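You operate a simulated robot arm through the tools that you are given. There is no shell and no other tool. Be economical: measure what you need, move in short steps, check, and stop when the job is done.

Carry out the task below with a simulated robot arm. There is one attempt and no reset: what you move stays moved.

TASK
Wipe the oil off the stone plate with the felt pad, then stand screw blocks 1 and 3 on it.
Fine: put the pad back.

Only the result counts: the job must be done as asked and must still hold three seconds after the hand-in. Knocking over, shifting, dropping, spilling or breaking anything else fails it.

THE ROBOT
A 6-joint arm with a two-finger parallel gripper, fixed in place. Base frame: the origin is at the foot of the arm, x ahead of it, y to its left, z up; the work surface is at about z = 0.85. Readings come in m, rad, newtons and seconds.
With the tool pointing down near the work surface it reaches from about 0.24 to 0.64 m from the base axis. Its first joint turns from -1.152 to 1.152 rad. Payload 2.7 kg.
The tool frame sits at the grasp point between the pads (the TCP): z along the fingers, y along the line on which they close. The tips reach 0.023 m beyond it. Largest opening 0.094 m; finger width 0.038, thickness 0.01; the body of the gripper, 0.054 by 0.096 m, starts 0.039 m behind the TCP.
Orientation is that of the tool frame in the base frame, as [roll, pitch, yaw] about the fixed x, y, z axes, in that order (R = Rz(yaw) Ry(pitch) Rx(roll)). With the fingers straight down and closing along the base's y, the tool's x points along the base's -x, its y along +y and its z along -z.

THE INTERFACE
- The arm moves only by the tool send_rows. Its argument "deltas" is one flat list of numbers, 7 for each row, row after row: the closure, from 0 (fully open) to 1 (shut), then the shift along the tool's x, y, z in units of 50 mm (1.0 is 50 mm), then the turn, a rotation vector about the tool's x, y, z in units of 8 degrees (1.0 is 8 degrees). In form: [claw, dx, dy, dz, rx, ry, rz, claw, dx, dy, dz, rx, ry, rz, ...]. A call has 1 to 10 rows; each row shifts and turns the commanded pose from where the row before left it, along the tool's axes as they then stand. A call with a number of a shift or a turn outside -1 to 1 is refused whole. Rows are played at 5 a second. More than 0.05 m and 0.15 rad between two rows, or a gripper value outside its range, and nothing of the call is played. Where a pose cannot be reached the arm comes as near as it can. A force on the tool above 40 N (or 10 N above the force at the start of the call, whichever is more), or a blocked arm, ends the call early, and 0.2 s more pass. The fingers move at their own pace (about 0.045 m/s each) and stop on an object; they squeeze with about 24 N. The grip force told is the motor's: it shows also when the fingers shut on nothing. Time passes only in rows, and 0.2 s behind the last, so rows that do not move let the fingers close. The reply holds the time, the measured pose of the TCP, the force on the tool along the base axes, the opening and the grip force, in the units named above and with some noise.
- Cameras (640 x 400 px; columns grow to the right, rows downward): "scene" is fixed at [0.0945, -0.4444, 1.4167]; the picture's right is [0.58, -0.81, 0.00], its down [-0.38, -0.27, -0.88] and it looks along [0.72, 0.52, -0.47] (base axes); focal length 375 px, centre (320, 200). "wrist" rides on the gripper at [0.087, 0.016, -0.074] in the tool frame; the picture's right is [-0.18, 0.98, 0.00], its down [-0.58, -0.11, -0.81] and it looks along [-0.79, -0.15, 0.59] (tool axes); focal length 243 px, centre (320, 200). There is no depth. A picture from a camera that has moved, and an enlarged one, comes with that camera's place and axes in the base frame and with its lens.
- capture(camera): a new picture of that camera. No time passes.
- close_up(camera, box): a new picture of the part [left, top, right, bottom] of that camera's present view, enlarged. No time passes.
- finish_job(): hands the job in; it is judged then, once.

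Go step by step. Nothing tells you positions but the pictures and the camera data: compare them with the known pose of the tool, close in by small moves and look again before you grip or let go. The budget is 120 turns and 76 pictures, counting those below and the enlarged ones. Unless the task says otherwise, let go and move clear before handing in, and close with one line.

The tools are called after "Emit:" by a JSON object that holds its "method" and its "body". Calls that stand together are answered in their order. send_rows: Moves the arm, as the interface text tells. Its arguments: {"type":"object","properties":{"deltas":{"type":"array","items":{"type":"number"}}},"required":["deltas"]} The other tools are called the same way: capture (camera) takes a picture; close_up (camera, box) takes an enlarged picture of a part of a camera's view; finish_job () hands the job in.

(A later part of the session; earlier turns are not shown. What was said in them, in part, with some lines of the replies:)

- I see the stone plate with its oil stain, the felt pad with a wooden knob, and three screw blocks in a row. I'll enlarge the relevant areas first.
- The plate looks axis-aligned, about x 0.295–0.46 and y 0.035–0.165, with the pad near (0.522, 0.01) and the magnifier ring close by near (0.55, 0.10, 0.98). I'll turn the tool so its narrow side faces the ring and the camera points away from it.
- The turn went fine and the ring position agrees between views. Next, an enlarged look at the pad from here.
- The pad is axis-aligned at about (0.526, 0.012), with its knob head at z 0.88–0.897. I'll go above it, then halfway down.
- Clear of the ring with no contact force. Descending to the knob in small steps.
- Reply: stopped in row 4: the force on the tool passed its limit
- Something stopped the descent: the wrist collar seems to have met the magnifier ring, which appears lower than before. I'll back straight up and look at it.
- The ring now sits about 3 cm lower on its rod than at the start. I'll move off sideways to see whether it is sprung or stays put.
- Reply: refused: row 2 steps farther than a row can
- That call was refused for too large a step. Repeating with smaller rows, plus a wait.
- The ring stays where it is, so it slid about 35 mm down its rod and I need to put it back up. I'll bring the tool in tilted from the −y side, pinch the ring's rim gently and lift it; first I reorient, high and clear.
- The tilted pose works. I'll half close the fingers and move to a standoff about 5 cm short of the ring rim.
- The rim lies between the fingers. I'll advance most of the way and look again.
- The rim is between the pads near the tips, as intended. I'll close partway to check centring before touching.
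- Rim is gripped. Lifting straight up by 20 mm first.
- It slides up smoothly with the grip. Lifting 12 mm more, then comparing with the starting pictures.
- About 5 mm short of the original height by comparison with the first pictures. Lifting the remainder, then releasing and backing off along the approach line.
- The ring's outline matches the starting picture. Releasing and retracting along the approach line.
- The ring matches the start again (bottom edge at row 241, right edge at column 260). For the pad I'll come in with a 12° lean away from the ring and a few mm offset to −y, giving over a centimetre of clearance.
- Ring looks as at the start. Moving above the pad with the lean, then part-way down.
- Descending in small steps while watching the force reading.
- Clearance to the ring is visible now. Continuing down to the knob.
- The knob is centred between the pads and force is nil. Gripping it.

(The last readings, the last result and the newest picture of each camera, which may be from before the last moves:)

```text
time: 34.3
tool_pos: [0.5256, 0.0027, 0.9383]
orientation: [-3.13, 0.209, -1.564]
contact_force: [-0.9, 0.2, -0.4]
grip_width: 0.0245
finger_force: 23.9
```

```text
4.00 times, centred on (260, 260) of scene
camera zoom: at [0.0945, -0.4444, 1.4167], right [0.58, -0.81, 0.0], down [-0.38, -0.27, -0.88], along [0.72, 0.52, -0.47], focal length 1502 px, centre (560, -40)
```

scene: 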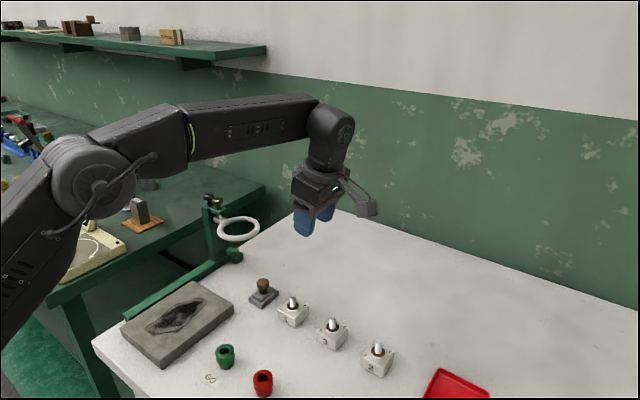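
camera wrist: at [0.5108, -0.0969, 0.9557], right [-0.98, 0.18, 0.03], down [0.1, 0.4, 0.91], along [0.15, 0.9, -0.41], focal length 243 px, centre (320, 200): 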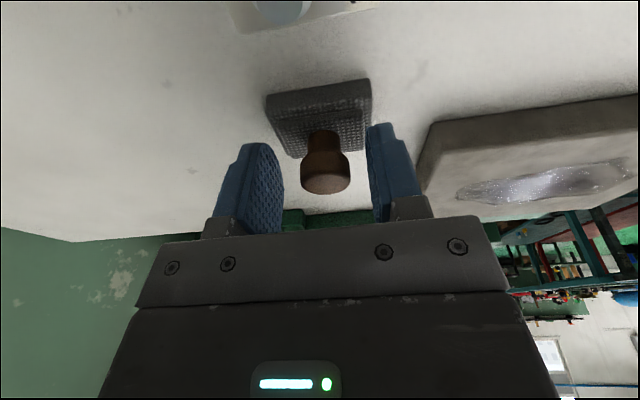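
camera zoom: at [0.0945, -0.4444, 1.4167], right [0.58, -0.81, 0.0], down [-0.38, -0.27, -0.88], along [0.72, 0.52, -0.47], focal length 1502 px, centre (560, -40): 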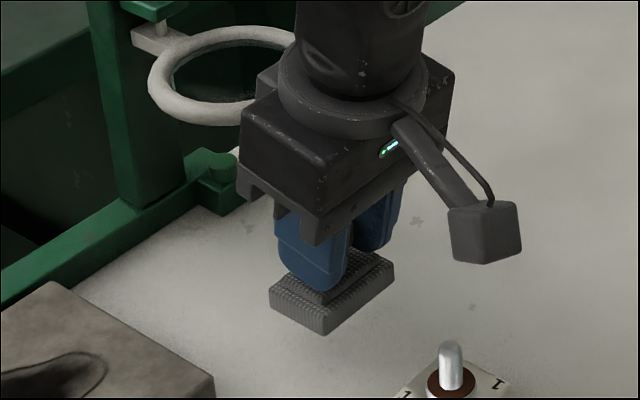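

Pad is held flat, its underside about 47 mm below the TCP. Carrying it −x, then +y over the stain's far end.

Emit:
{"method": "send_rows", "body": {"deltas": [1, 0, 0.7, 0, 0, 0, 0, 1, 0, 0.7, 0, 0, 0, 0, 1, 0, 0.7, 0, 0, 0, 0, 1, -0.573, 0, 0.123, 0, 0, 0, 1, -0.573, 0, 0.123, 0, 0, 0, 1, -0.573, 0, 0.123, 0, 0, 0, 1, 0, 0, 0, 0, 0, 0]}}

Emit:
{"method": "capture", "body": {"camera": "scene"}}

Emit:
{"method": "close_up", "body": {"camera": "scene", "box": [120, 240, 280, 340]}}

```text
time: 35.9
tool_pos: [0.4211, 0.0915, 0.9361]
orientation: [-3.13, 0.213, -1.566]
contact_force: [-0.4, 0.0, -0.7]
grip_width: 0.0243
finger_force: 24.1
```

```text
30 pictures are left
```

scene: 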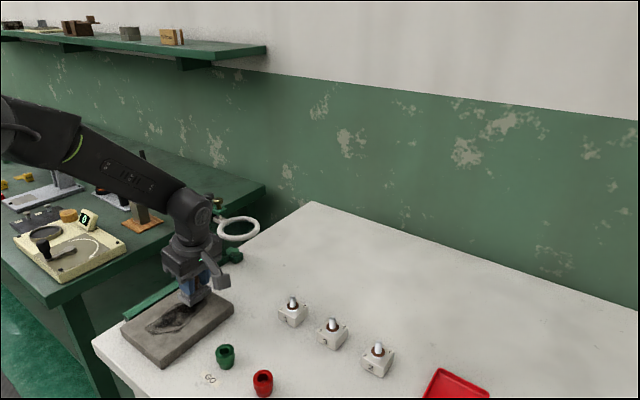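

```text
4.00 times, centred on (200, 290) of scene
camera zoom: at [0.0945, -0.4444, 1.4167], right [0.58, -0.81, 0.0], down [-0.38, -0.27, -0.88], along [0.72, 0.52, -0.47], focal length 1502 px, centre (800, -160)
```

zoom: 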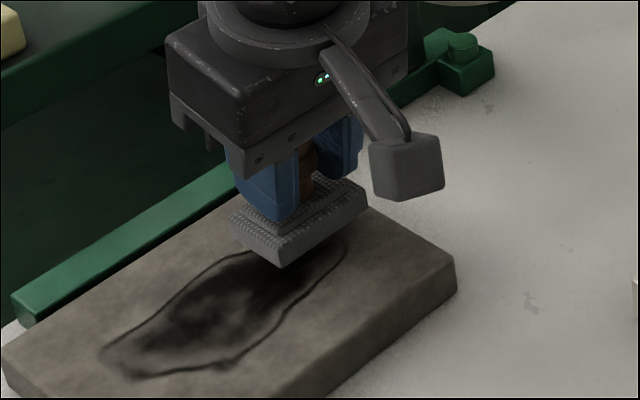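

Well positioned over the stain. Lowering gently to contact.

Emit:
{"method": "send_rows", "body": {"deltas": [1, 0.042, 0, 0.196, 0, 0, 0, 1, 0, 0, 0, 0, 0, 0]}}

Emit:
{"method": "send_rows", "body": {"deltas": [1, 0.0126, 0, 0.0587, 0, 0, 0, 1, 0, 0, 0, 0, 0, 0]}}

Emit:
{"method": "send_rows", "body": {"deltas": [1, 0.0084, 0, 0.0391, 0, 0, 0, 1, 0, 0, 0, 0, 0, 0]}}

```text
time: 36.5
tool_pos: [0.4207, 0.0912, 0.9255]
orientation: [-3.13, 0.212, -1.566]
contact_force: [0.5, -0.1, -0.7]
grip_width: 0.0246
finger_force: 23.9
```

```text
time: 37.1
tool_pos: [0.4207, 0.091, 0.9228]
orientation: [-3.131, 0.211, -1.565]
contact_force: [-0.6, -0.5, -0.8]
grip_width: 0.0247
finger_force: 23.8
```

```text
time: 37.7
tool_pos: [0.4214, 0.0914, 0.9222]
orientation: [-3.13, 0.212, -1.562]
contact_force: [-8.3, -2.1, 22.3]
grip_width: 0.0246
finger_force: 23.6
```

Contact at about 22 N. I'll ease off slightly and stroke along −x and back.

Emit:
{"method": "send_rows", "body": {"deltas": [1, -0.0025, 0, -0.0117, 0, 0, 0, 1, 0, 0.3, 0, 0, 0, 0, 1, 0, 0.3, 0, 0, 0, 0, 1, 0, 0.3, 0, 0, 0, 0, 1, 0, 0.3, 0, 0, 0, 0, 1, 0, 0.3, 0, 0, 0, 0, 1, 0, 0.3, 0, 0, 0, 0, 1, 0, 0, 0, 0, 0, 0]}}

Emit:
{"method": "close_up", "body": {"camera": "scene", "box": [100, 250, 260, 370]}}

```text
time: 39.5
tool_pos: [0.3321, 0.0902, 0.9227]
orientation: [-3.127, 0.212, -1.564]
contact_force: [9.9, 0.7, 23.2]
grip_width: 0.0245
finger_force: 24.5
```

```text
3.33 times, centred on (180, 310) of scene
camera zoom: at [0.0945, -0.4444, 1.4167], right [0.58, -0.81, 0.0], down [-0.38, -0.27, -0.88], along [0.72, 0.52, -0.47], focal length 1251 px, centre (787, -167)
```

zoom: 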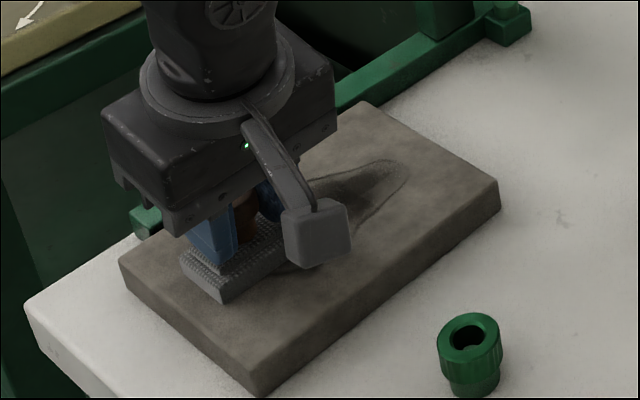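

The stain is fading where wiped. Next lane: shift +y, stroke back +x, with slightly less pressure.

Emit:
{"method": "send_rows", "body": {"deltas": [1, -0.0021, 0, -0.0098, 0, 0, 0, 1, -0.254, 0, 0.0547, 0, 0, 0, 1, -0.254, 0, 0.0547, 0, 0, 0, 1, 0, -0.3, 0, 0, 0, 0, 1, 0, -0.3, 0, 0, 0, 0, 1, 0, -0.3, 0, 0, 0, 0, 1, 0, -0.3, 0, 0, 0, 0, 1, 0, -0.3, 0, 0, 0, 0, 1, 0, -0.3, 0, 0, 0, 0, 1, 0, 0, 0, 0, 0, 0]}}

Emit:
{"method": "send_rows", "body": {"deltas": [1, 0.264, 0, -0.0568, 0, 0, 0, 1, 0.264, 0, -0.0568, 0, 0, 0, 1, 0, 0.3, 0, 0, 0, 0, 1, 0, 0.3, 0, 0, 0, 0, 1, 0, 0.3, 0, 0, 0, 0, 1, 0, 0.3, 0, 0, 0, 0, 1, 0, 0.3, 0, 0, 0, 0, 1, 0, 0.3, 0, 0, 0, 0, 1, 0, 0, 0, 0, 0, 0]}}

Emit:
{"method": "send_rows", "body": {"deltas": [1, 0.264, 0, -0.0568, 0, 0, 0, 1, 0.264, 0, -0.0568, 0, 0, 0, 1, 0, -0.3, 0, 0, 0, 0, 1, 0, -0.3, 0, 0, 0, 0, 1, 0, -0.3, 0, 0, 0, 0, 1, 0, -0.3, 0, 0, 0, 0, 1, 0, -0.3, 0, 0, 0, 0, 1, 0, -0.3, 0, 0, 0, 0, 1, 0, 0, 0, 0, 0, 0]}}

Emit:
{"method": "close_up", "body": {"camera": "scene", "box": [100, 250, 260, 370]}}

```text
time: 41.7
tool_pos: [0.4202, 0.1162, 0.9222]
orientation: [-3.132, 0.209, -1.567]
contact_force: [-0.1, 0.6, -0.4]
grip_width: 0.0246
finger_force: 24.3
```

```text
time: 43.7
tool_pos: [0.3299, 0.0889, 0.9222]
orientation: [-3.132, 0.212, -1.563]
contact_force: [0.1, -0.3, -0.1]
grip_width: 0.0244
finger_force: 23.5
```

```text
time: 45.7
tool_pos: [0.4217, 0.0624, 0.9226]
orientation: [-3.131, 0.208, -1.565]
contact_force: [-0.5, 0.4, -0.7]
grip_width: 0.0243
finger_force: 24.0
```

```text
3.33 times, centred on (180, 310) of scene
camera zoom: at [0.0945, -0.4444, 1.4167], right [0.58, -0.81, 0.0], down [-0.38, -0.27, -0.88], along [0.72, 0.52, -0.47], focal length 1251 px, centre (787, -167)
```

zoom: 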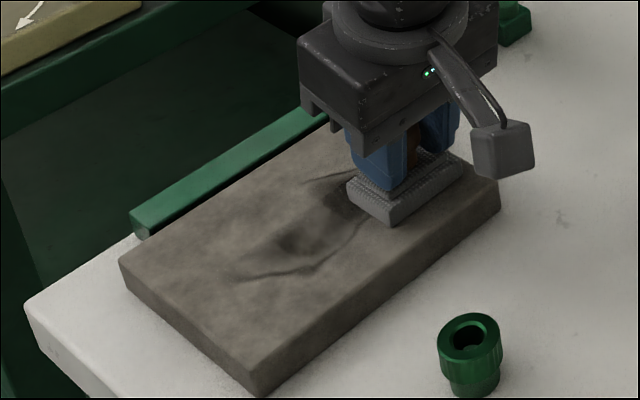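

Pressure fell to nothing on those strokes, so some oil is left in the middle and near side. Lowering about 1 mm and repeating the lanes.

Emit:
{"method": "send_rows", "body": {"deltas": [1, 0.004, 0, 0.0185, 0, 0, 0, 1, 0, 0.3, 0, 0, 0, 0, 1, 0, 0.3, 0, 0, 0, 0, 1, 0, 0.3, 0, 0, 0, 0, 1, 0, 0.3, 0, 0, 0, 0, 1, 0, 0.3, 0, 0, 0, 0, 1, 0, 0.3, 0, 0, 0, 0, 1, 0, 0, 0, 0, 0, 0]}}

Emit:
{"method": "send_rows", "body": {"deltas": [1, -0.254, 0, 0.0547, 0, 0, 0, 1, 0, -0.3, 0, 0, 0, 0, 1, 0, -0.3, 0, 0, 0, 0, 1, 0, -0.3, 0, 0, 0, 0, 1, 0, -0.3, 0, 0, 0, 0, 1, 0, -0.3, 0, 0, 0, 0, 1, 0, -0.3, 0, 0, 0, 0, 1, 0, 0, 0, 0, 0, 0]}}

Emit:
{"method": "close_up", "body": {"camera": "scene", "box": [100, 250, 260, 370]}}

```text
time: 47.5
tool_pos: [0.3301, 0.0616, 0.9198]
orientation: [-3.13, 0.211, -1.563]
contact_force: [3.5, -0.8, 6.3]
grip_width: 0.0246
finger_force: 23.5
```

```text
time: 49.3
tool_pos: [0.4201, 0.0755, 0.9215]
orientation: [-3.133, 0.209, -1.564]
contact_force: [-0.3, 0.5, -0.5]
grip_width: 0.0247
finger_force: 24.2
```

```text
3.33 times, centred on (180, 310) of scene
camera zoom: at [0.0945, -0.4444, 1.4167], right [0.58, -0.81, 0.0], down [-0.38, -0.27, -0.88], along [0.72, 0.52, -0.47], focal length 1251 px, centre (787, -167)
```

zoom: 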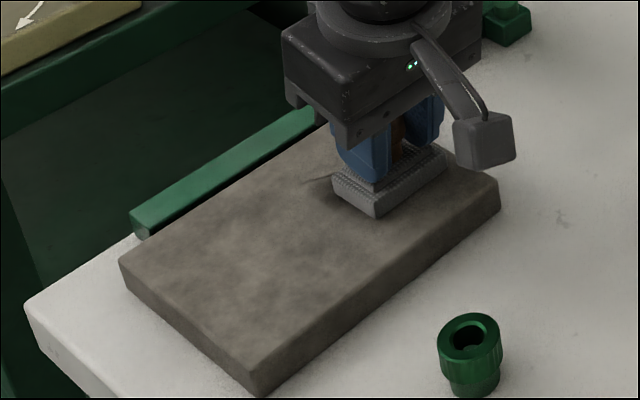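

Nearly clean; what is left is near the far (+x) end. Pressing about 0.8 mm more there and making short strokes.

Emit:
{"method": "send_rows", "body": {"deltas": [1, -0.15, 0, 0.05, 0, 0, 0, 1, 0, 0.3, 0, 0, 0, 0, 1, 0, 0.3, 0, 0, 0, 0, 1, 0, -0.3, 0, 0, 0, 0, 1, 0, -0.35, 0, 0, 0, 0]}}

Emit:
{"method": "send_rows", "body": {"deltas": [1, -0.25, 0, 0.054, 0, 0, 0, 1, -0.2, 0, 0.043, 0, 0, 0, 1, 0, 0.35, 0, 0, 0, 0, 1, 0, 0.3, 0, 0, 0, 0, 1, 0, 0.3, 0, 0, 0, 0, 1, 0.25, 0, -0.054, 0, 0, 0, 1, 0, -0.3, 0, 0, 0, 0, 1, 0, -0.3, 0, 0, 0, 0]}}

Emit:
{"method": "send_rows", "body": {"deltas": [1, -0.05, 0, -0.3, 0, 0, 0, 1, -0.05, 0, -0.5, 0, 0, 0, 1, 0.7, 0, -0.15, 0, 0, 0, 1, 0.7, 0, -0.15, 0, 0, 0, 1, 0, 0, 0, 0, 0, 0]}}

Emit:
{"method": "close_up", "body": {"camera": "scene", "box": [100, 250, 260, 370]}}

```text
time: 50.5
tool_pos: [0.4218, 0.0837, 0.9205]
orientation: [-3.132, 0.208, -1.565]
contact_force: [-3.6, 1.4, 6.3]
grip_width: 0.0244
finger_force: 23.5
```

```text
time: 52.3
tool_pos: [0.4049, 0.0934, 0.9202]
orientation: [-3.133, 0.21, -1.564]
contact_force: [-5.1, -0.3, 10.2]
grip_width: 0.0247
finger_force: 23.7
```

```text
time: 53.5
tool_pos: [0.4044, 0.018, 0.962]
orientation: [-3.131, 0.211, -1.565]
contact_force: [-0.4, 0.3, -0.7]
grip_width: 0.0246
finger_force: 24.2
```

```text
3.33 times, centred on (180, 310) of scene
camera zoom: at [0.0945, -0.4444, 1.4167], right [0.58, -0.81, 0.0], down [-0.38, -0.27, -0.88], along [0.72, 0.52, -0.47], focal length 1251 px, centre (787, -167)
```

zoom: 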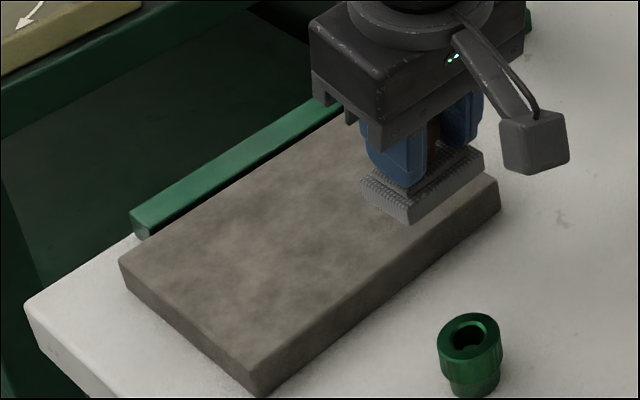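

The visible plate is clean. Moving the pad back toward its spot, keeping clear of the ring, and checking the whole plate.

Emit:
{"method": "send_rows", "body": {"deltas": [1, 0.4, 0, -0.08, 0, 0, 0, 1, 0, -0.6, 0, 0, 0, 0, 1, 0, -0.6, 0, 0, 0, 0, 1, 0, -0.6, 0, 0, 0, 0, 1, 0, -0.63, 0, 0, 0, 0, 1, 0, 0, 0, 0, 0, 0]}}

Emit:
{"method": "close_up", "body": {"camera": "scene", "box": [100, 250, 260, 370]}}

```text
time: 54.9
tool_pos: [0.5265, 0.0001, 0.9614]
orientation: [-3.131, 0.21, -1.565]
contact_force: [0.2, -0.2, -0.2]
grip_width: 0.0246
finger_force: 24.1
```

```text
3.33 times, centred on (180, 310) of scene
camera zoom: at [0.0945, -0.4444, 1.4167], right [0.58, -0.81, 0.0], down [-0.38, -0.27, -0.88], along [0.72, 0.52, -0.47], focal length 1251 px, centre (787, -167)
```

zoom: 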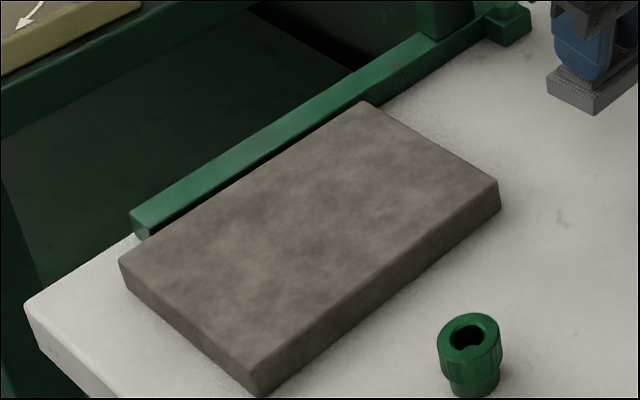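

Plate is clean and unmoved. Lowering the pad onto its original spot.

Emit:
{"method": "send_rows", "body": {"deltas": [1, 0.02, 0.005, 0.39, 0, 0, 0, 1, 0.08, 0, 0.38, 0, 0, 0, 1, 0.08, 0, 0.38, 0, 0, 0, 1, 0, 0, 0, 0, 0, 0]}}

Emit:
{"method": "send_rows", "body": {"deltas": [1, 0.0084, 0, 0.0782, 0, 0, 0, 1, 0, 0, 0, 0, 0, 0]}}

Emit:
{"method": "send_rows", "body": {"deltas": [1, 0.0042, 0, 0.0196, 0, 0, 0, 1, 0, 0, 0, 0, 0, 0]}}

Emit:
{"method": "close_up", "body": {"camera": "scene", "box": [220, 240, 320, 320]}}

```text
time: 55.9
tool_pos: [0.5274, 0.0035, 0.9035]
orientation: [-3.132, 0.212, -1.563]
contact_force: [-0.9, -0.9, -0.7]
grip_width: 0.0245
finger_force: 23.7
```

```text
time: 56.5
tool_pos: [0.5283, 0.0033, 0.8994]
orientation: [-3.131, 0.21, -1.563]
contact_force: [0.7, 0.6, -0.6]
grip_width: 0.0246
finger_force: 23.8
```

```text
time: 57.1
tool_pos: [0.5277, 0.0026, 0.8991]
orientation: [-3.132, 0.21, -1.563]
contact_force: [0.3, 0.3, -0.9]
grip_width: 0.0248
finger_force: 24.3
```

```text
5.00 times, centred on (270, 280) of scene
camera zoom: at [0.0945, -0.4444, 1.4167], right [0.58, -0.81, 0.0], down [-0.38, -0.27, -0.88], along [0.72, 0.52, -0.47], focal length 1877 px, centre (570, -200)
```

zoom: 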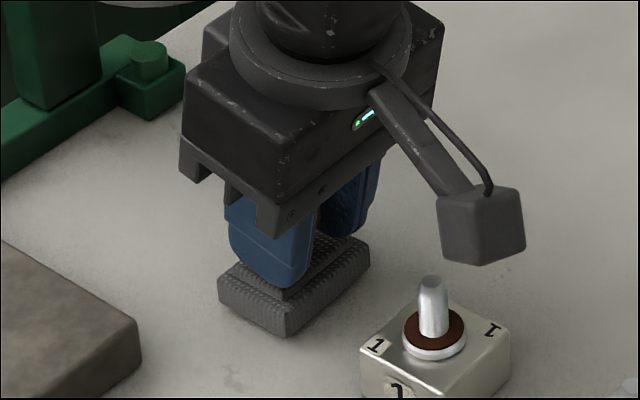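

The pad is almost down, about 1.5 mm too far in +x. Correcting and lowering until contact.

Emit:
{"method": "send_rows", "body": {"deltas": [1, 0.0042, 0.03, 0.0196, 0, 0, 0, 1, 0, 0, 0, 0, 0, 0]}}

Emit:
{"method": "send_rows", "body": {"deltas": [1, 0.0042, 0, 0.0196, 0, 0, 0, 1, 0, 0, 0, 0, 0, 0]}}

```text
time: 57.7
tool_pos: [0.5257, 0.0034, 0.8969]
orientation: [-3.132, 0.211, -1.564]
contact_force: [-0.9, -0.3, -0.5]
grip_width: 0.0245
finger_force: 23.6
```

```text
time: 58.3
tool_pos: [0.527, 0.0028, 0.8973]
orientation: [-3.13, 0.211, -1.564]
contact_force: [0.9, -1.1, -0.6]
grip_width: 0.0246
finger_force: 24.2
```

Emit:
{"method": "send_rows", "body": {"deltas": [1, 0.0042, 0, 0.0196, 0, 0, 0, 1, 0, 0, 0, 0, 0, 0]}}

Emit:
{"method": "close_up", "body": {"camera": "scene", "box": [230, 265, 310, 315]}}

```text
time: 58.9
tool_pos: [0.5252, 0.0032, 0.8958]
orientation: [-3.132, 0.21, -1.563]
contact_force: [-0.2, -0.2, -0.5]
grip_width: 0.0247
finger_force: 24.3
```

```text
8.00 times, centred on (270, 290) of scene
camera zoom: at [0.0945, -0.4444, 1.4167], right [0.58, -0.81, 0.0], down [-0.38, -0.27, -0.88], along [0.72, 0.52, -0.47], focal length 3003 px, centre (720, -520)
```

zoom: 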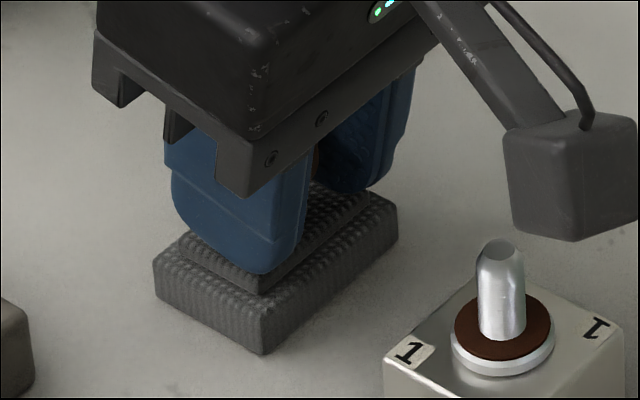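

Within about 1.5 mm of the original outline. A small +y nudge, then down to contact.

Emit:
{"method": "send_rows", "body": {"deltas": [1, -0.026, 0, 0.026, 0, 0, 0, 1, 0, 0, 0, 0, 0, 0]}}

Emit:
{"method": "send_rows", "body": {"deltas": [1, 0.0021, 0, 0.0118, 0, 0, 0, 1, 0, 0, 0, 0, 0, 0]}}

```text
time: 59.5
tool_pos: [0.5265, 0.0042, 0.8955]
orientation: [-3.13, 0.209, -1.564]
contact_force: [-0.6, -2.9, 8.2]
grip_width: 0.0245
finger_force: 23.7
```

```text
time: 60.1
tool_pos: [0.5265, 0.0032, 0.8954]
orientation: [-3.128, 0.211, -1.564]
contact_force: [-0.5, -3.6, 16.8]
grip_width: 0.0244
finger_force: 23.6
```

Contact is made. Easing the pressure, opening, and rising vertically clear of the ring.

Emit:
{"method": "send_rows", "body": {"deltas": [1, -0.003, 0, -0.016, 0, 0, 0, 0.75, 0, 0, 0, 0, 0, 0, 0.5, 0, 0, 0, 0, 0, 0, 0.5, 0, 0, 0, 0, 0, 0]}}

Emit:
{"method": "send_rows", "body": {"deltas": [0.5, -0.084, 0, -0.391, 0, 0, 0, 0.5, -0.084, 0, -0.391, 0, 0, 0, 0.5, -0.084, 0, -0.391, 0, 0, 0, 0.5, -0.126, 0, -0.587, 0, 0, 0, 0.5, 0.6, 0, -0.4, 0, 0, 0, 0.5, 0.7, 0, -0.15, 0, 0, 0, 0.5, 0, 0, 0, 0, 0, 0]}}

Emit:
{"method": "close_up", "body": {"camera": "scene", "box": [190, 190, 390, 390]}}

Emit:
{"method": "close_up", "body": {"camera": "scene", "box": [230, 260, 410, 390]}}

```text
time: 61.1
tool_pos: [0.5266, 0.0043, 0.8942]
orientation: [-3.133, 0.211, -1.564]
contact_force: [3.5, 1.0, 12.1]
grip_width: 0.0452
finger_force: 0.0
```

```text
time: 62.7
tool_pos: [0.5243, -0.0661, 0.9986]
orientation: [-3.13, 0.209, -1.563]
contact_force: [0.4, 1.0, -0.7]
grip_width: 0.0469
finger_force: 0.1
```

```text
2.00 times, centred on (290, 290) of scene
camera zoom: at [0.0944, -0.4444, 1.4167], right [0.58, -0.81, 0.0], down [-0.38, -0.27, -0.88], along [0.72, 0.52, -0.47], focal length 751 px, centre (380, 20)
```

zoom: 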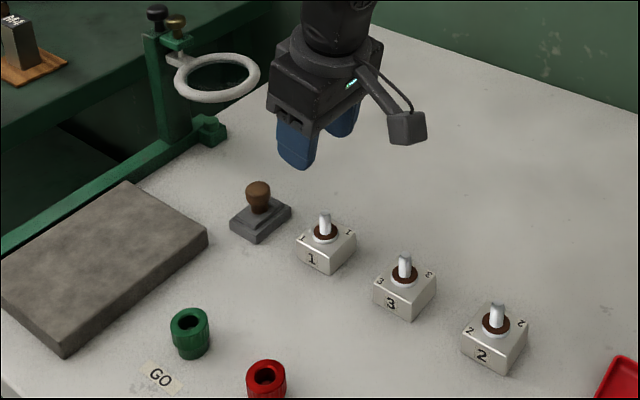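

```text
3.08 times, centred on (320, 325) of scene
camera zoom: at [0.0944, -0.4444, 1.4167], right [0.58, -0.81, 0.0], down [-0.38, -0.27, -0.88], along [0.72, 0.52, -0.47], focal length 1155 px, centre (320, -185)
```

zoom: 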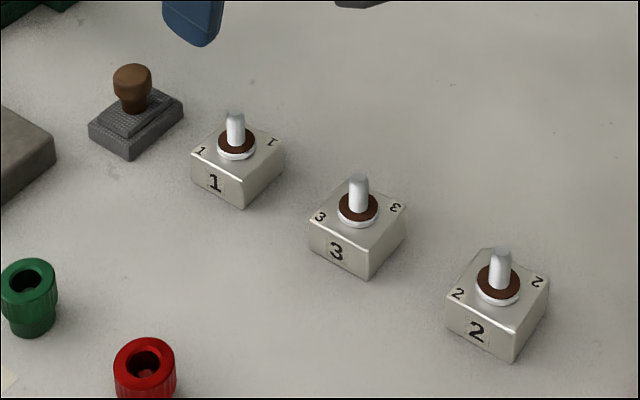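

The pad slid about 12 mm toward −x when the fingers opened (tips were touching the felt). I'll re-grip the knob a little higher, lift slightly, and set it back.

Emit:
{"method": "send_rows", "body": {"deltas": [0.5, -0.382, 0.072, 0.413, 0, 0, 0, 0.5, -0.382, 0.072, 0.413, 0, 0, 0, 0.5, -0.382, 0.072, 0.413, 0, 0, 0, 0.5, 0.071, 0, 0.333, 0, 0, 0, 0.5, 0.071, 0, 0.333, 0, 0, 0, 0.5, 0, 0, 0, 0, 0, 0]}}

Emit:
{"method": "capture", "body": {"camera": "wrist"}}

```text
time: 64.1
tool_pos: [0.516, 0.0038, 0.9155]
orientation: [-3.131, 0.211, -1.563]
contact_force: [-0.3, -0.3, -0.8]
grip_width: 0.0472
finger_force: 0.0
```

```text
19 pictures are left
camera wrist: at [0.4999, -0.0957, 0.971], right [-0.98, 0.18, 0.03], down [0.1, 0.4, 0.91], along [0.15, 0.9, -0.41], focal length 243 px, centre (320, 200)
```

wrist: 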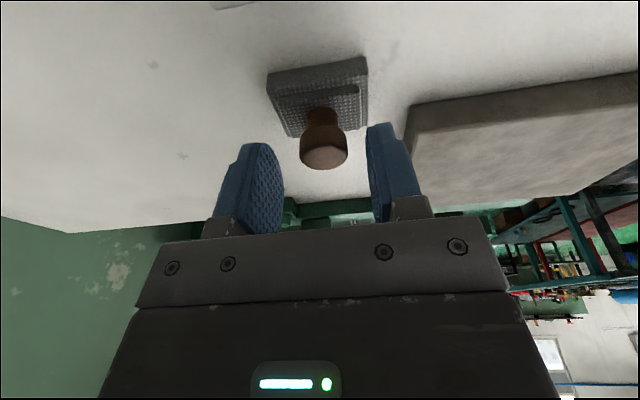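

Knob is centred between the pads. Gripping at z 0.900, lifting 4 mm, shifting back +x and lowering.

Emit:
{"method": "send_rows", "body": {"deltas": [0.5, 0.032, 0, 0.15, 0, 0, 0, 0.5, 0.03, 0, 0.145, 0, 0, 0, 1, 0, 0, 0, 0, 0, 0, 1, 0, 0, 0, 0, 0, 0, 1, 0, 0, 0, 0, 0, 0]}}

Emit:
{"method": "send_rows", "body": {"deltas": [1, -0.021, 0, -0.1, 0, 0, 0, 1, 0.01, -0.12, 0, 0, 0, 0, 1, 0.005, -0.11, 0, 0, 0, 0, 1, 0, 0, 0, 0, 0, 0]}}

Emit:
{"method": "close_up", "body": {"camera": "scene", "box": [230, 265, 310, 315]}}

```text
time: 65.3
tool_pos: [0.5154, 0.0037, 0.9015]
orientation: [-3.13, 0.211, -1.564]
contact_force: [-0.5, 0.1, -0.8]
grip_width: 0.0244
finger_force: 23.8
```

```text
time: 66.3
tool_pos: [0.5275, 0.0027, 0.9051]
orientation: [-3.13, 0.207, -1.567]
contact_force: [-0.2, 1.3, -0.2]
grip_width: 0.0246
finger_force: 23.5
```

```text
8.00 times, centred on (270, 290) of scene
camera zoom: at [0.0945, -0.4444, 1.4167], right [0.58, -0.81, 0.0], down [-0.38, -0.27, -0.88], along [0.72, 0.52, -0.47], focal length 3003 px, centre (720, -520)
```

zoom: 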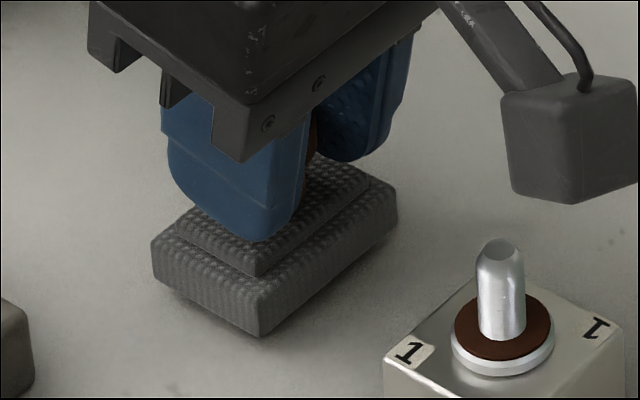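

Lowering, with a 1.7 mm trim toward −x.

Emit:
{"method": "send_rows", "body": {"deltas": [1, 0, 0.034, 0, 0, 0, 0, 1, 0.015, 0, 0.07, 0, 0, 0, 1, 0, 0, 0, 0, 0, 0]}}

Emit:
{"method": "send_rows", "body": {"deltas": [1, 0.0025, 0, 0.0118, 0, 0, 0, 1, 0, 0, 0, 0, 0, 0]}}

Emit:
{"method": "send_rows", "body": {"deltas": [1, 0.0025, 0, 0.0118, 0, 0, 0, 1, 0, 0, 0, 0, 0, 0]}}

```text
time: 67.1
tool_pos: [0.5253, 0.0037, 0.9015]
orientation: [-3.13, 0.211, -1.563]
contact_force: [-0.1, 0.5, -0.4]
grip_width: 0.0244
finger_force: 24.1
```

```text
time: 67.7
tool_pos: [0.526, 0.0021, 0.9013]
orientation: [-3.131, 0.209, -1.563]
contact_force: [0.4, 0.6, 0.0]
grip_width: 0.0244
finger_force: 24.2
```

```text
time: 68.3
tool_pos: [0.5255, 0.0032, 0.8997]
orientation: [-3.132, 0.212, -1.564]
contact_force: [0.2, 0.2, 0.4]
grip_width: 0.0248
finger_force: 23.9
```

Within about a millimetre of the table with no pressing. Opening and rising.

Emit:
{"method": "send_rows", "body": {"deltas": [0.6, 0, 0, 0, 0, 0, 0, 0.5, 0, 0, 0, 0, 0, 0, 0.5, -0.084, 0, -0.391, 0, 0, 0, 0.5, -0.084, 0, -0.391, 0, 0, 0, 0.5, -0.084, 0, -0.391, 0, 0, 0, 0.5, -0.126, 0, -0.587, 0, 0, 0, 0.5, 0.6, 0, -0.4, 0, 0, 0, 0.5, 0.7, 0, -0.15, 0, 0, 0, 0.5, 0, 0, 0, 0, 0, 0]}}

Emit:
{"method": "close_up", "body": {"camera": "scene", "box": [230, 260, 410, 390]}}

```text
time: 70.3
tool_pos: [0.5248, -0.0668, 1.0057]
orientation: [-3.131, 0.209, -1.565]
contact_force: [-0.3, -0.4, -1.1]
grip_width: 0.0469
finger_force: 0.0
```

```text
3.08 times, centred on (320, 325) of scene
camera zoom: at [0.0944, -0.4444, 1.4167], right [0.58, -0.81, 0.0], down [-0.38, -0.27, -0.88], along [0.72, 0.52, -0.47], focal length 1155 px, centre (320, -185)
```

zoom: 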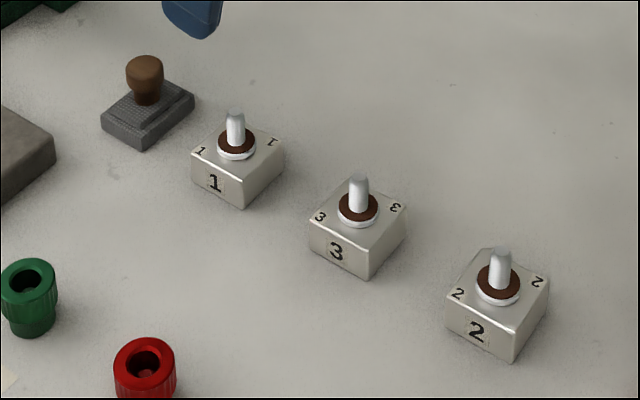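

The pad is back exactly on its original outline. Block 1 is at about (0.522, −0.068), block 3 at (0.522, −0.164), both axis-aligned and ~42 mm square; I'll straighten the tool and go down over block 1.

Emit:
{"method": "send_rows", "body": {"deltas": [0.3, 0, 0, 0, 0, 0.75, 0, 0.3, 0, 0, 0, 0, 0.75, 0, 0.3, 0.02, 0.05, 0.6, 0, 0, 0, 0.3, 0, 0, 0.6, 0, 0, 0, 0.3, 0, 0, 0, 0, 0, 0]}}

Emit:
{"method": "capture", "body": {"camera": "wrist"}}

Emit:
{"method": "close_up", "body": {"camera": "scene", "box": [240, 240, 360, 340]}}

```text
time: 71.5
tool_pos: [0.5227, -0.0666, 0.9449]
orientation: [-3.131, 0.001, -1.564]
contact_force: [-0.1, 0.6, -0.5]
grip_width: 0.066
finger_force: 0.0
```

```text
16 pictures are left
camera wrist: at [0.5064, -0.1534, 1.0204], right [-0.98, 0.18, -0.01], down [0.1, 0.58, 0.81], along [0.15, 0.79, -0.59], focal length 243 px, centre (320, 200)
```

wrist: 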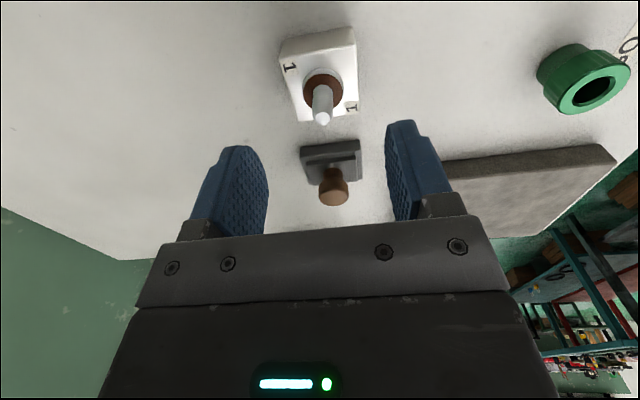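

```text
4.00 times, centred on (300, 290) of scene
camera zoom: at [0.0945, -0.4444, 1.4167], right [0.58, -0.81, 0.0], down [-0.38, -0.27, -0.88], along [0.72, 0.52, -0.47], focal length 1502 px, centre (400, -160)
```

zoom: 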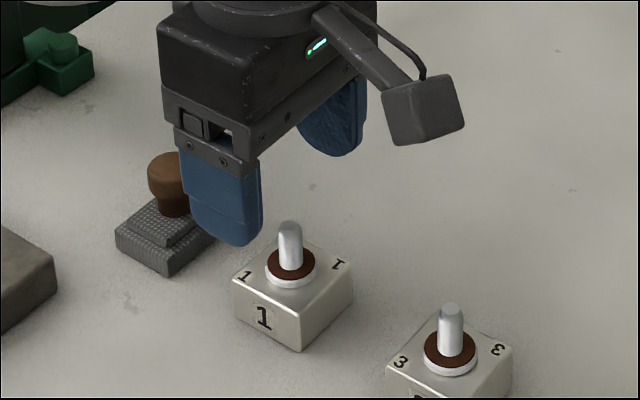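

The tool is centred over block 1. Descending to grip height and closing.

Emit:
{"method": "send_rows", "body": {"deltas": [0.3, 0.06, 0.02, 0.5, 0, 0, 0, 0.3, 0, 0, 0.5, 0, 0, 0, 0.3, 0, 0, 0.33, 0, 0, 0, 0.3, 0, 0, 0, 0, 0, 0]}}

Emit:
{"method": "close_up", "body": {"camera": "scene", "box": [240, 240, 360, 340]}}

```text
time: 72.5
tool_pos: [0.523, -0.07, 0.8788]
orientation: [-3.131, 0.001, -1.567]
contact_force: [0.5, 0.2, 0.3]
grip_width: 0.0658
finger_force: 0.1
```

```text
4.00 times, centred on (300, 290) of scene
camera zoom: at [0.0945, -0.4444, 1.4167], right [0.58, -0.81, 0.0], down [-0.38, -0.27, -0.88], along [0.72, 0.52, -0.47], focal length 1502 px, centre (400, -160)
```

zoom: 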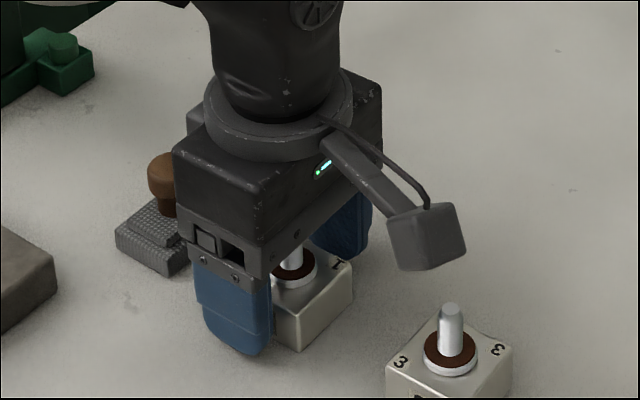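

Fingers straddle block 1 cleanly. Closing and lifting.

Emit:
{"method": "send_rows", "body": {"deltas": [0.6, 0, 0, 0, 0, 0, 0, 1, 0, 0, 0, 0, 0, 0, 1, 0, 0, 0, 0, 0, 0, 1, 0, 0, 0, 0, 0, 0]}}

Emit:
{"method": "send_rows", "body": {"deltas": [1, 0, 0, -0.3, 0, 0, 0, 1, 0, 0, -0.5, 0, 0, 0, 1, 0, 0, -0.5, 0, 0, 0, 1, 0, 0, 0, 0, 0, 0]}}

Emit:
{"method": "capture", "body": {"camera": "scene"}}

```text
time: 73.5
tool_pos: [0.5226, -0.0703, 0.8769]
orientation: [-3.132, 0.0, -1.567]
contact_force: [-1.6, -0.2, -0.6]
grip_width: 0.0437
finger_force: 23.8
```

```text
time: 74.5
tool_pos: [0.5207, -0.0705, 0.9418]
orientation: [-3.134, 0.0, -1.567]
contact_force: [-0.1, -0.2, -4.2]
grip_width: 0.0436
finger_force: 24.1
```

```text
13 pictures are left
```

scene: 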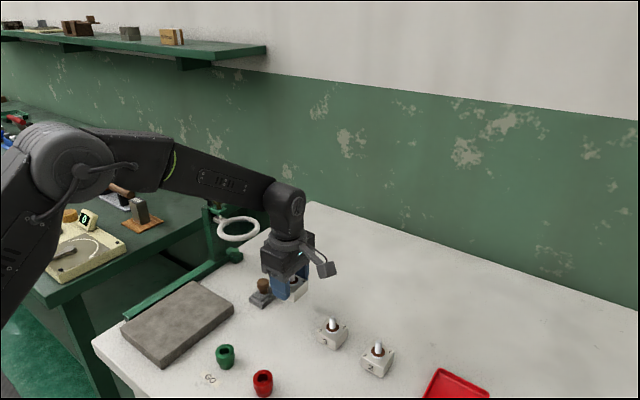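

Block 1 lifted. Carrying it −x, then +y over the plate.

Emit:
{"method": "send_rows", "body": {"deltas": [1, 0, 0.5, 0, 0, 0, 0, 1, 0, 0.5, 0, 0, 0, 0, 1, 0, 0.5, 0, 0, 0, 0, 1, 0, 0.51, 0, 0, 0, 0, 1, -0.662, 0, 0, 0, 0, 0, 1, -0.662, 0, 0, 0, 0, 0, 1, -0.662, 0, 0, 0, 0, 0, 1, -0.662, 0, 0, 0, 0, 0, 1, -0.662, 0, 0, 0, 0, 0, 1, 0, 0, 0, 0, 0, 0]}}

Emit:
{"method": "send_rows", "body": {"deltas": [1, 0, 0, 0.4, 0, 0, 0, 1, 0, 0, 0.25, 0, 0, 0, 1, 0, 0, 0, 0, 0, 0]}}

Emit:
{"method": "close_up", "body": {"camera": "scene", "box": [100, 230, 260, 330]}}

```text
time: 76.7
tool_pos: [0.4197, 0.0944, 0.9411]
orientation: [-3.132, -0.001, -1.567]
contact_force: [0.0, 0.1, -4.7]
grip_width: 0.0439
finger_force: 24.3
```

```text
time: 77.5
tool_pos: [0.4201, 0.0951, 0.9084]
orientation: [-3.131, 0.0, -1.567]
contact_force: [-0.4, 0.0, -4.0]
grip_width: 0.0437
finger_force: 23.9
```

```text
4.00 times, centred on (180, 280) of scene
camera zoom: at [0.0945, -0.4444, 1.4167], right [0.58, -0.81, 0.0], down [-0.38, -0.27, -0.88], along [0.72, 0.52, -0.47], focal length 1502 px, centre (880, -120)
```

zoom: 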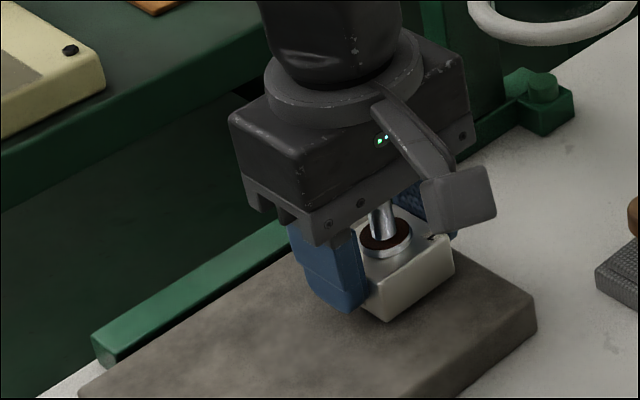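

Block 1 is over the plate, a few mm up. Lowering in small steps until the weight is carried.

Emit:
{"method": "send_rows", "body": {"deltas": [1, 0, 0, 0.08, 0, 0, 0, 1, 0, 0, 0, 0, 0, 0]}}

Emit:
{"method": "send_rows", "body": {"deltas": [1, 0, 0, 0.03, 0, 0, 0, 1, 0, 0, 0, 0, 0, 0]}}

Emit:
{"method": "send_rows", "body": {"deltas": [1, 0, 0, 0.02, 0, 0, 0, 1, 0, 0, 0, 0, 0, 0]}}

```text
time: 78.1
tool_pos: [0.4213, 0.0951, 0.9037]
orientation: [-3.131, 0.002, -1.566]
contact_force: [-0.5, 0.4, -4.7]
grip_width: 0.0439
finger_force: 23.7
```

```text
time: 78.7
tool_pos: [0.4211, 0.0953, 0.9039]
orientation: [-3.131, 0.001, -1.567]
contact_force: [0.0, 0.5, -3.9]
grip_width: 0.0435
finger_force: 24.0
```

```text
time: 79.3
tool_pos: [0.4211, 0.0959, 0.9028]
orientation: [-3.13, 0.002, -1.568]
contact_force: [-1.1, -0.8, 1.5]
grip_width: 0.044
finger_force: 24.1
```

Contact with the plate. Opening and rising.

Emit:
{"method": "send_rows", "body": {"deltas": [0.45, 0, 0, 0, 0, 0, 0, 0.35, 0, 0, 0, 0, 0, 0, 0.35, 0, 0, 0, 0, 0, 0, 0.35, 0, 0, -0.4, 0, 0, 0, 0.35, 0, 0, -0.8, 0, 0, 0, 0.35, 0, 0, -0.8, 0, 0, 0, 0.35, 0, 0, 0, 0, 0, 0]}}

Emit:
{"method": "close_up", "body": {"camera": "scene", "box": [100, 230, 260, 330]}}

```text
time: 80.9
tool_pos: [0.4176, 0.0945, 1.003]
orientation: [-3.131, 0.0, -1.567]
contact_force: [0.6, 0.0, -0.3]
grip_width: 0.061
finger_force: 0.0
```

```text
4.00 times, centred on (180, 280) of scene
camera zoom: at [0.0944, -0.4444, 1.4167], right [0.58, -0.81, 0.0], down [-0.38, -0.27, -0.88], along [0.72, 0.52, -0.47], focal length 1502 px, centre (880, -120)
```

zoom: 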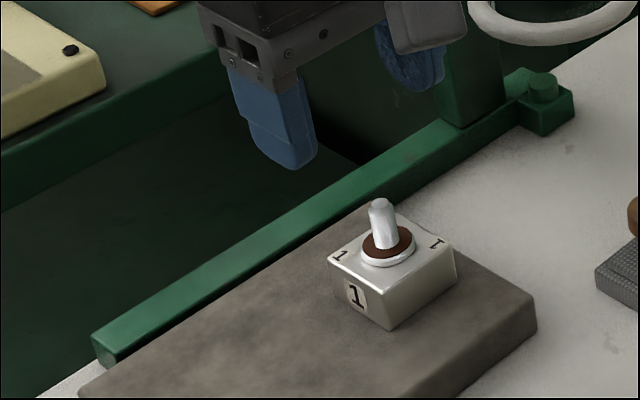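

Block 1 stands on the plate. Going for block 3.

Emit:
{"method": "send_rows", "body": {"deltas": [0.3, 0.747, 0, 0, 0, 0, 0, 0.3, 0.747, 0, 0, 0, 0, 0, 0.3, 0.747, 0, 0, 0, 0, 0, 0.3, 0.747, 0, 0, 0, 0, 0, 0.3, 0.747, 0, 0, 0, 0, 0, 0.3, 0.747, 0, 0, 0, 0, 0, 0.3, 0.747, 0, 0, 0, 0, 0, 0.3, 0, -0.7, 0, 0, 0, 0, 0.3, 0, -0.7, 0, 0, 0, 0, 0.3, 0, -0.69, 0, 0, 0, 0]}}

Emit:
{"method": "send_rows", "body": {"deltas": [0.3, 0, 0, 0.6, 0, 0, 0, 0.3, 0, 0, 0.56, 0, 0, 0, 0.3, 0, 0, 0, 0, 0, 0]}}

Emit:
{"method": "capture", "body": {"camera": "wrist"}}

Emit:
{"method": "close_up", "body": {"camera": "scene", "box": [250, 260, 410, 390]}}

```text
time: 83.1
tool_pos: [0.5256, -0.1662, 1.0031]
orientation: [-3.131, 0.001, -1.567]
contact_force: [-0.6, 0.4, 1.3]
grip_width: 0.0657
finger_force: 0.0
```

```text
time: 83.9
tool_pos: [0.525, -0.167, 0.9447]
orientation: [-3.132, 0.003, -1.568]
contact_force: [0.6, -1.0, -0.1]
grip_width: 0.0659
finger_force: 0.0
```

```text
10 pictures are left
camera wrist: at [0.5099, -0.2522, 1.0204], right [-0.98, 0.18, -0.01], down [0.1, 0.58, 0.81], along [0.15, 0.79, -0.59], focal length 243 px, centre (320, 200)
```

wrist: 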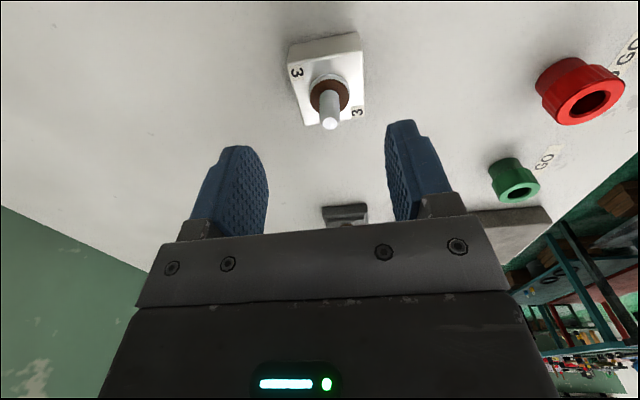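

```text
3.08 times, centred on (330, 325) of scene
camera zoom: at [0.0945, -0.4444, 1.4167], right [0.58, -0.81, 0.0], down [-0.38, -0.27, -0.88], along [0.72, 0.52, -0.47], focal length 1155 px, centre (289, -185)
```

zoom: 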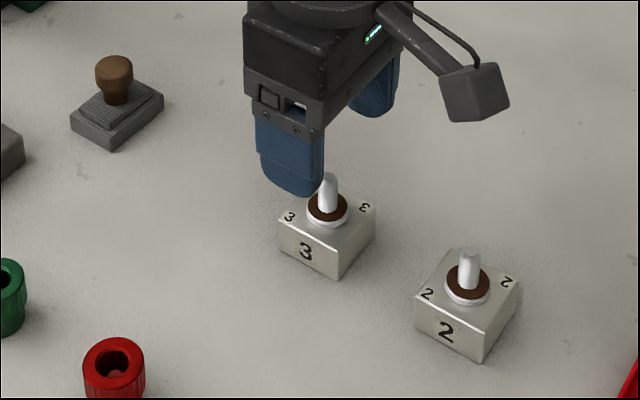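

Block 3's centre is at about (0.521, −0.167). Descending, gripping and lifting.

Emit:
{"method": "send_rows", "body": {"deltas": [0.3, 0, 0.08, 0.5, 0, 0, 0, 0.3, 0, 0, 0.5, 0, 0, 0, 0.3, 0, 0, 0.34, 0, 0, 0, 0.3, 0, 0, 0, 0, 0, 0]}}

Emit:
{"method": "close_up", "body": {"camera": "scene", "box": [250, 260, 410, 390]}}

```text
time: 84.9
tool_pos: [0.5224, -0.167, 0.8788]
orientation: [-3.132, 0.001, -1.568]
contact_force: [1.3, 0.4, -0.4]
grip_width: 0.0658
finger_force: 0.1
```

```text
3.08 times, centred on (330, 325) of scene
camera zoom: at [0.0945, -0.4444, 1.4167], right [0.58, -0.81, 0.0], down [-0.38, -0.27, -0.88], along [0.72, 0.52, -0.47], focal length 1155 px, centre (289, -185)
```

zoom: 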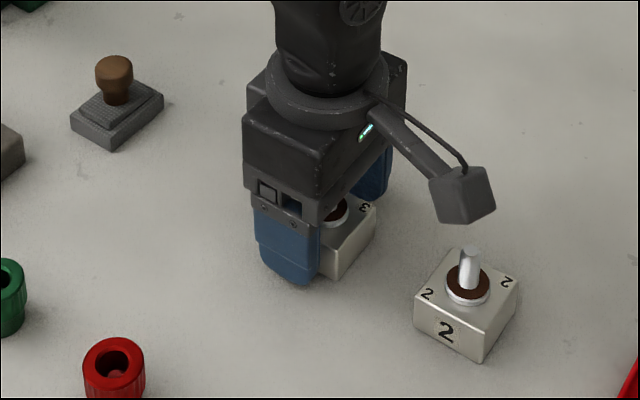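

Gripping block 3, lifting high enough to clear the cups, and moving −x.

Emit:
{"method": "send_rows", "body": {"deltas": [0.6, 0, 0, 0, 0, 0, 0, 1, 0, 0, 0, 0, 0, 0, 1, 0, 0, 0, 0, 0, 0, 1, 0, 0, 0, 0, 0, 0]}}

Emit:
{"method": "send_rows", "body": {"deltas": [1, 0, 0, -0.3, 0, 0, 0, 1, 0, 0, -0.5, 0, 0, 0, 1, 0, 0, -0.5, 0, 0, 0, 1, 0, 0, -0.5, 0, 0, 0, 1, 0, 0.6, 0, 0, 0, 0, 1, 0, 0.6, 0, 0, 0, 0, 1, 0, 0.6, 0, 0, 0, 0, 1, 0, 0.6, 0, 0, 0, 0, 1, 0, 0.6, 0, 0, 0, 0, 1, 0, 0.64, 0, 0, 0, 0]}}

Emit:
{"method": "send_rows", "body": {"deltas": [1, -0.65, 0, 0, 0, 0, 0, 1, -0.65, 0, 0, 0, 0, 0, 1, -0.65, 0, 0, 0, 0, 0, 1, -0.65, 0, 0, 0, 0, 0, 1, -0.65, 0, 0, 0, 0, 0, 1, -0.65, 0, 0, 0, 0, 0, 1, -0.65, 0, 0, 0, 0, 0, 1, -0.69, 0, 0, 0, 0, 0, 1, 0, 0, 0, 0, 0, 0]}}

Emit:
{"method": "capture", "body": {"camera": "scene"}}

```text
time: 85.9
tool_pos: [0.5226, -0.1657, 0.8784]
orientation: [-3.132, 0.004, -1.567]
contact_force: [-0.8, -1.8, 0.0]
grip_width: 0.0439
finger_force: 24.2
```

```text
time: 88.1
tool_pos: [0.3382, -0.1667, 0.9661]
orientation: [-3.13, 0.002, -1.567]
contact_force: [-0.1, 0.0, -4.3]
grip_width: 0.044
finger_force: 24.3
```

```text
time: 90.1
tool_pos: [0.339, 0.0955, 0.9662]
orientation: [-3.131, 0.0, -1.567]
contact_force: [-0.6, -0.4, -4.2]
grip_width: 0.0441
finger_force: 24.3
```

```text
7 pictures are left
```

scene: 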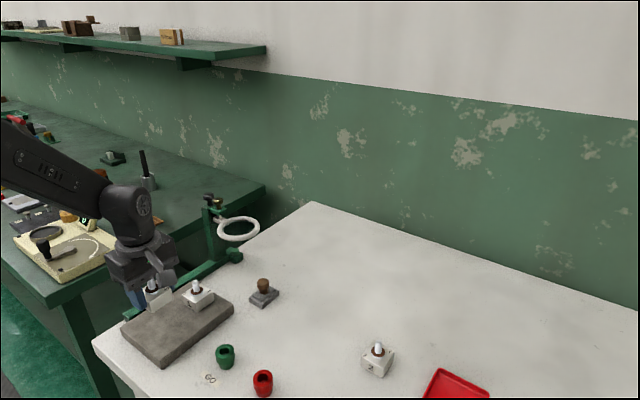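

Block 3 is over the free part of the plate. Lowering.

Emit:
{"method": "send_rows", "body": {"deltas": [1, 0, 0, 0.5, 0, 0, 0, 1, 0, 0, 0.4, 0, 0, 0, 1, 0, 0, 0.2, 0, 0, 0, 1, 0, 0, 0, 0, 0, 0]}}

Emit:
{"method": "close_up", "body": {"camera": "scene", "box": [80, 240, 240, 370]}}

Emit:
{"method": "send_rows", "body": {"deltas": [1, 0, 0, 0.06, 0, 0, 0, 1, 0, 0, 0, 0, 0, 0]}}

Emit:
{"method": "send_rows", "body": {"deltas": [1, 0, 0, 0.03, 0, 0, 0, 1, 0, 0, 0, 0, 0, 0]}}

```text
time: 91.1
tool_pos: [0.3389, 0.0951, 0.9123]
orientation: [-3.132, 0.002, -1.567]
contact_force: [-0.8, 0.2, -5.1]
grip_width: 0.0437
finger_force: 23.8
```

```text
3.08 times, centred on (160, 305) of scene
camera zoom: at [0.0945, -0.4444, 1.4167], right [0.58, -0.81, 0.0], down [-0.38, -0.27, -0.88], along [0.72, 0.52, -0.47], focal length 1155 px, centre (812, -123)
```

zoom: 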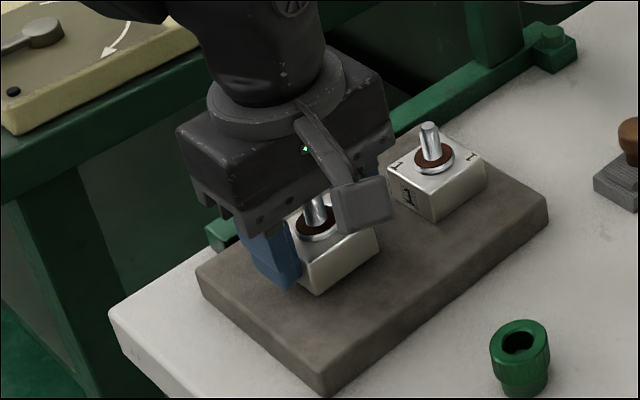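

```text
time: 91.7
tool_pos: [0.3386, 0.0947, 0.9087]
orientation: [-3.13, 0.003, -1.568]
contact_force: [0.3, 0.3, -4.0]
grip_width: 0.0438
finger_force: 23.9
```

```text
time: 92.3
tool_pos: [0.3385, 0.0953, 0.9063]
orientation: [-3.129, 0.0, -1.567]
contact_force: [-0.5, -0.1, -5.0]
grip_width: 0.0438
finger_force: 24.1
```

Emit:
{"method": "send_rows", "body": {"deltas": [1, 0, 0, 0.025, 0, 0, 0, 1, 0, 0, 0, 0, 0, 0]}}

Emit:
{"method": "send_rows", "body": {"deltas": [1, 0, 0, 0.02, 0, 0, 0, 1, 0, 0, 0, 0, 0, 0]}}

```text
time: 92.9
tool_pos: [0.3394, 0.095, 0.9064]
orientation: [-3.13, 0.0, -1.567]
contact_force: [0.1, -0.2, -3.6]
grip_width: 0.0439
finger_force: 23.9
```

```text
time: 93.5
tool_pos: [0.3403, 0.0952, 0.9045]
orientation: [-3.132, 0.002, -1.569]
contact_force: [-1.2, 0.3, -4.7]
grip_width: 0.0439
finger_force: 24.4
```

Not quite in contact yet; two more small steps.

Emit:
{"method": "send_rows", "body": {"deltas": [1, 0, 0, 0.02, 0, 0, 0, 1, 0, 0, 0, 0, 0, 0]}}

Emit:
{"method": "send_rows", "body": {"deltas": [1, 0, 0, 0.012, 0, 0, 0, 1, 0, 0, 0, 0, 0, 0]}}

```text
time: 94.1
tool_pos: [0.3398, 0.0937, 0.9041]
orientation: [-3.13, 0.002, -1.566]
contact_force: [0.3, 1.4, -3.5]
grip_width: 0.044
finger_force: 23.8
```

```text
time: 94.7
tool_pos: [0.3393, 0.0952, 0.9035]
orientation: [-3.132, 0.002, -1.568]
contact_force: [0.3, -0.5, -3.7]
grip_width: 0.0439
finger_force: 24.4
```

Emit:
{"method": "send_rows", "body": {"deltas": [1, 0, 0, 0.016, 0, 0, 0, 1, 0, 0, 0, 0, 0, 0]}}

```text
time: 95.3
tool_pos: [0.3407, 0.0954, 0.9033]
orientation: [-3.131, 0.002, -1.566]
contact_force: [-3.5, -0.6, 9.0]
grip_width: 0.0436
finger_force: 24.2
```

Contact made. Opening (limited, so as not to reach block 1) and rising straight up, then moving clear.

Emit:
{"method": "send_rows", "body": {"deltas": [1, 0, 0, -0.008, 0, 0, 0, 0.42, 0, 0, 0, 0, 0, 0, 0.37, 0, 0, 0, 0, 0, 0, 0.37, 0, 0, -0.3, 0, 0, 0, 0.37, 0, 0, -0.7, 0, 0, 0, 0.37, 0, 0, -0.9, 0, 0, 0, 0.37, 0, 0, -0.9, 0, 0, 0, 0.37, 0.8, 0, 0, 0, 0, 0, 0.37, 0.8, 0, 0, 0, 0, 0, 0.37, 0.8, 0, 0, 0, 0, 0]}}

Emit:
{"method": "close_up", "body": {"camera": "scene", "box": [80, 240, 240, 370]}}

Emit:
{"method": "close_up", "body": {"camera": "scene", "box": [160, 170, 320, 270]}}

Emit:
{"method": "capture", "body": {"camera": "scene"}}

```text
time: 97.5
tool_pos: [0.3374, -0.0247, 1.0427]
orientation: [-3.13, 0.002, -1.565]
contact_force: [-0.3, -0.3, -0.6]
grip_width: 0.0594
finger_force: 0.0
```

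```text
3.08 times, centred on (160, 305) of scene
camera zoom: at [0.0945, -0.4444, 1.4167], right [0.58, -0.81, 0.0], down [-0.38, -0.27, -0.88], along [0.72, 0.52, -0.47], focal length 1155 px, centre (812, -123)
```

zoom: 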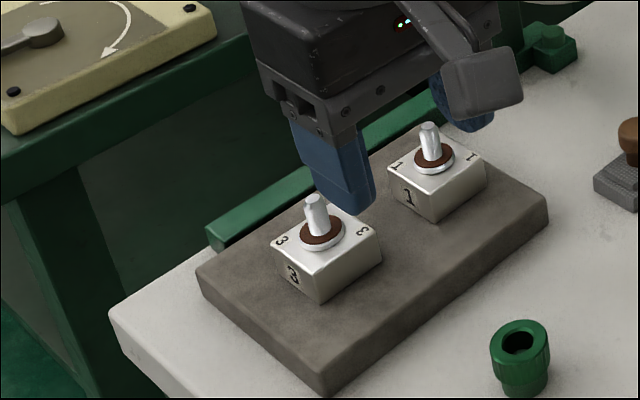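

```text
4.00 times, centred on (240, 220) of scene
camera zoom: at [0.0945, -0.4444, 1.4167], right [0.58, -0.81, 0.0], down [-0.38, -0.27, -0.88], along [0.72, 0.52, -0.47], focal length 1502 px, centre (640, 120)
```

zoom: 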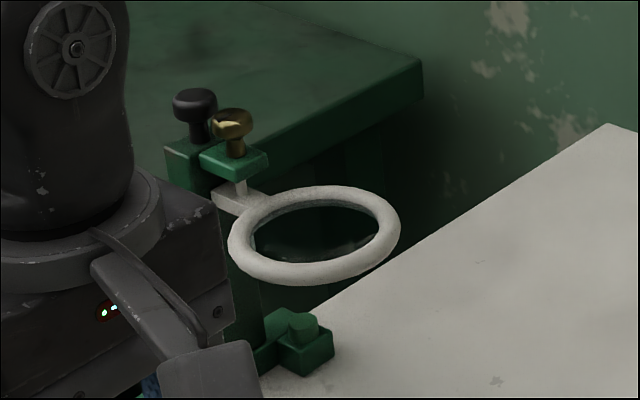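

```text
3 pictures are left
```

scene: 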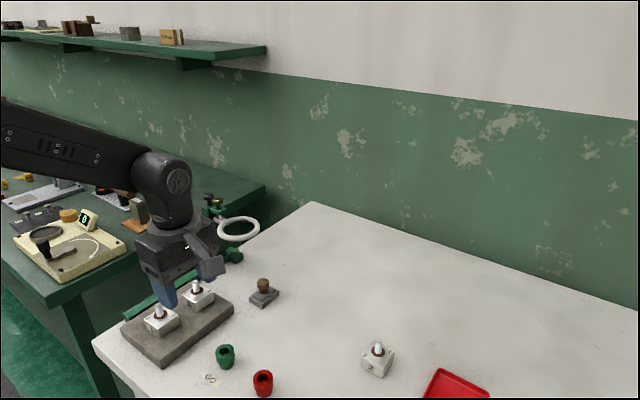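

Both blocks stand on the clean plate. The pad and the ring match their starting outlines in the pictures, and the arm is clear, so I'm handing in.

Emit:
{"method": "finish_job", "body": {}}

```text
The job is handed in.
```

The oil is wiped off, blocks 1 and 3 stand on the stone plate, and the pad is back on its spot; on the way I pushed the magnifier ring about 35 mm down its rod, then lifted it back to its starting height as near as the pictures show.
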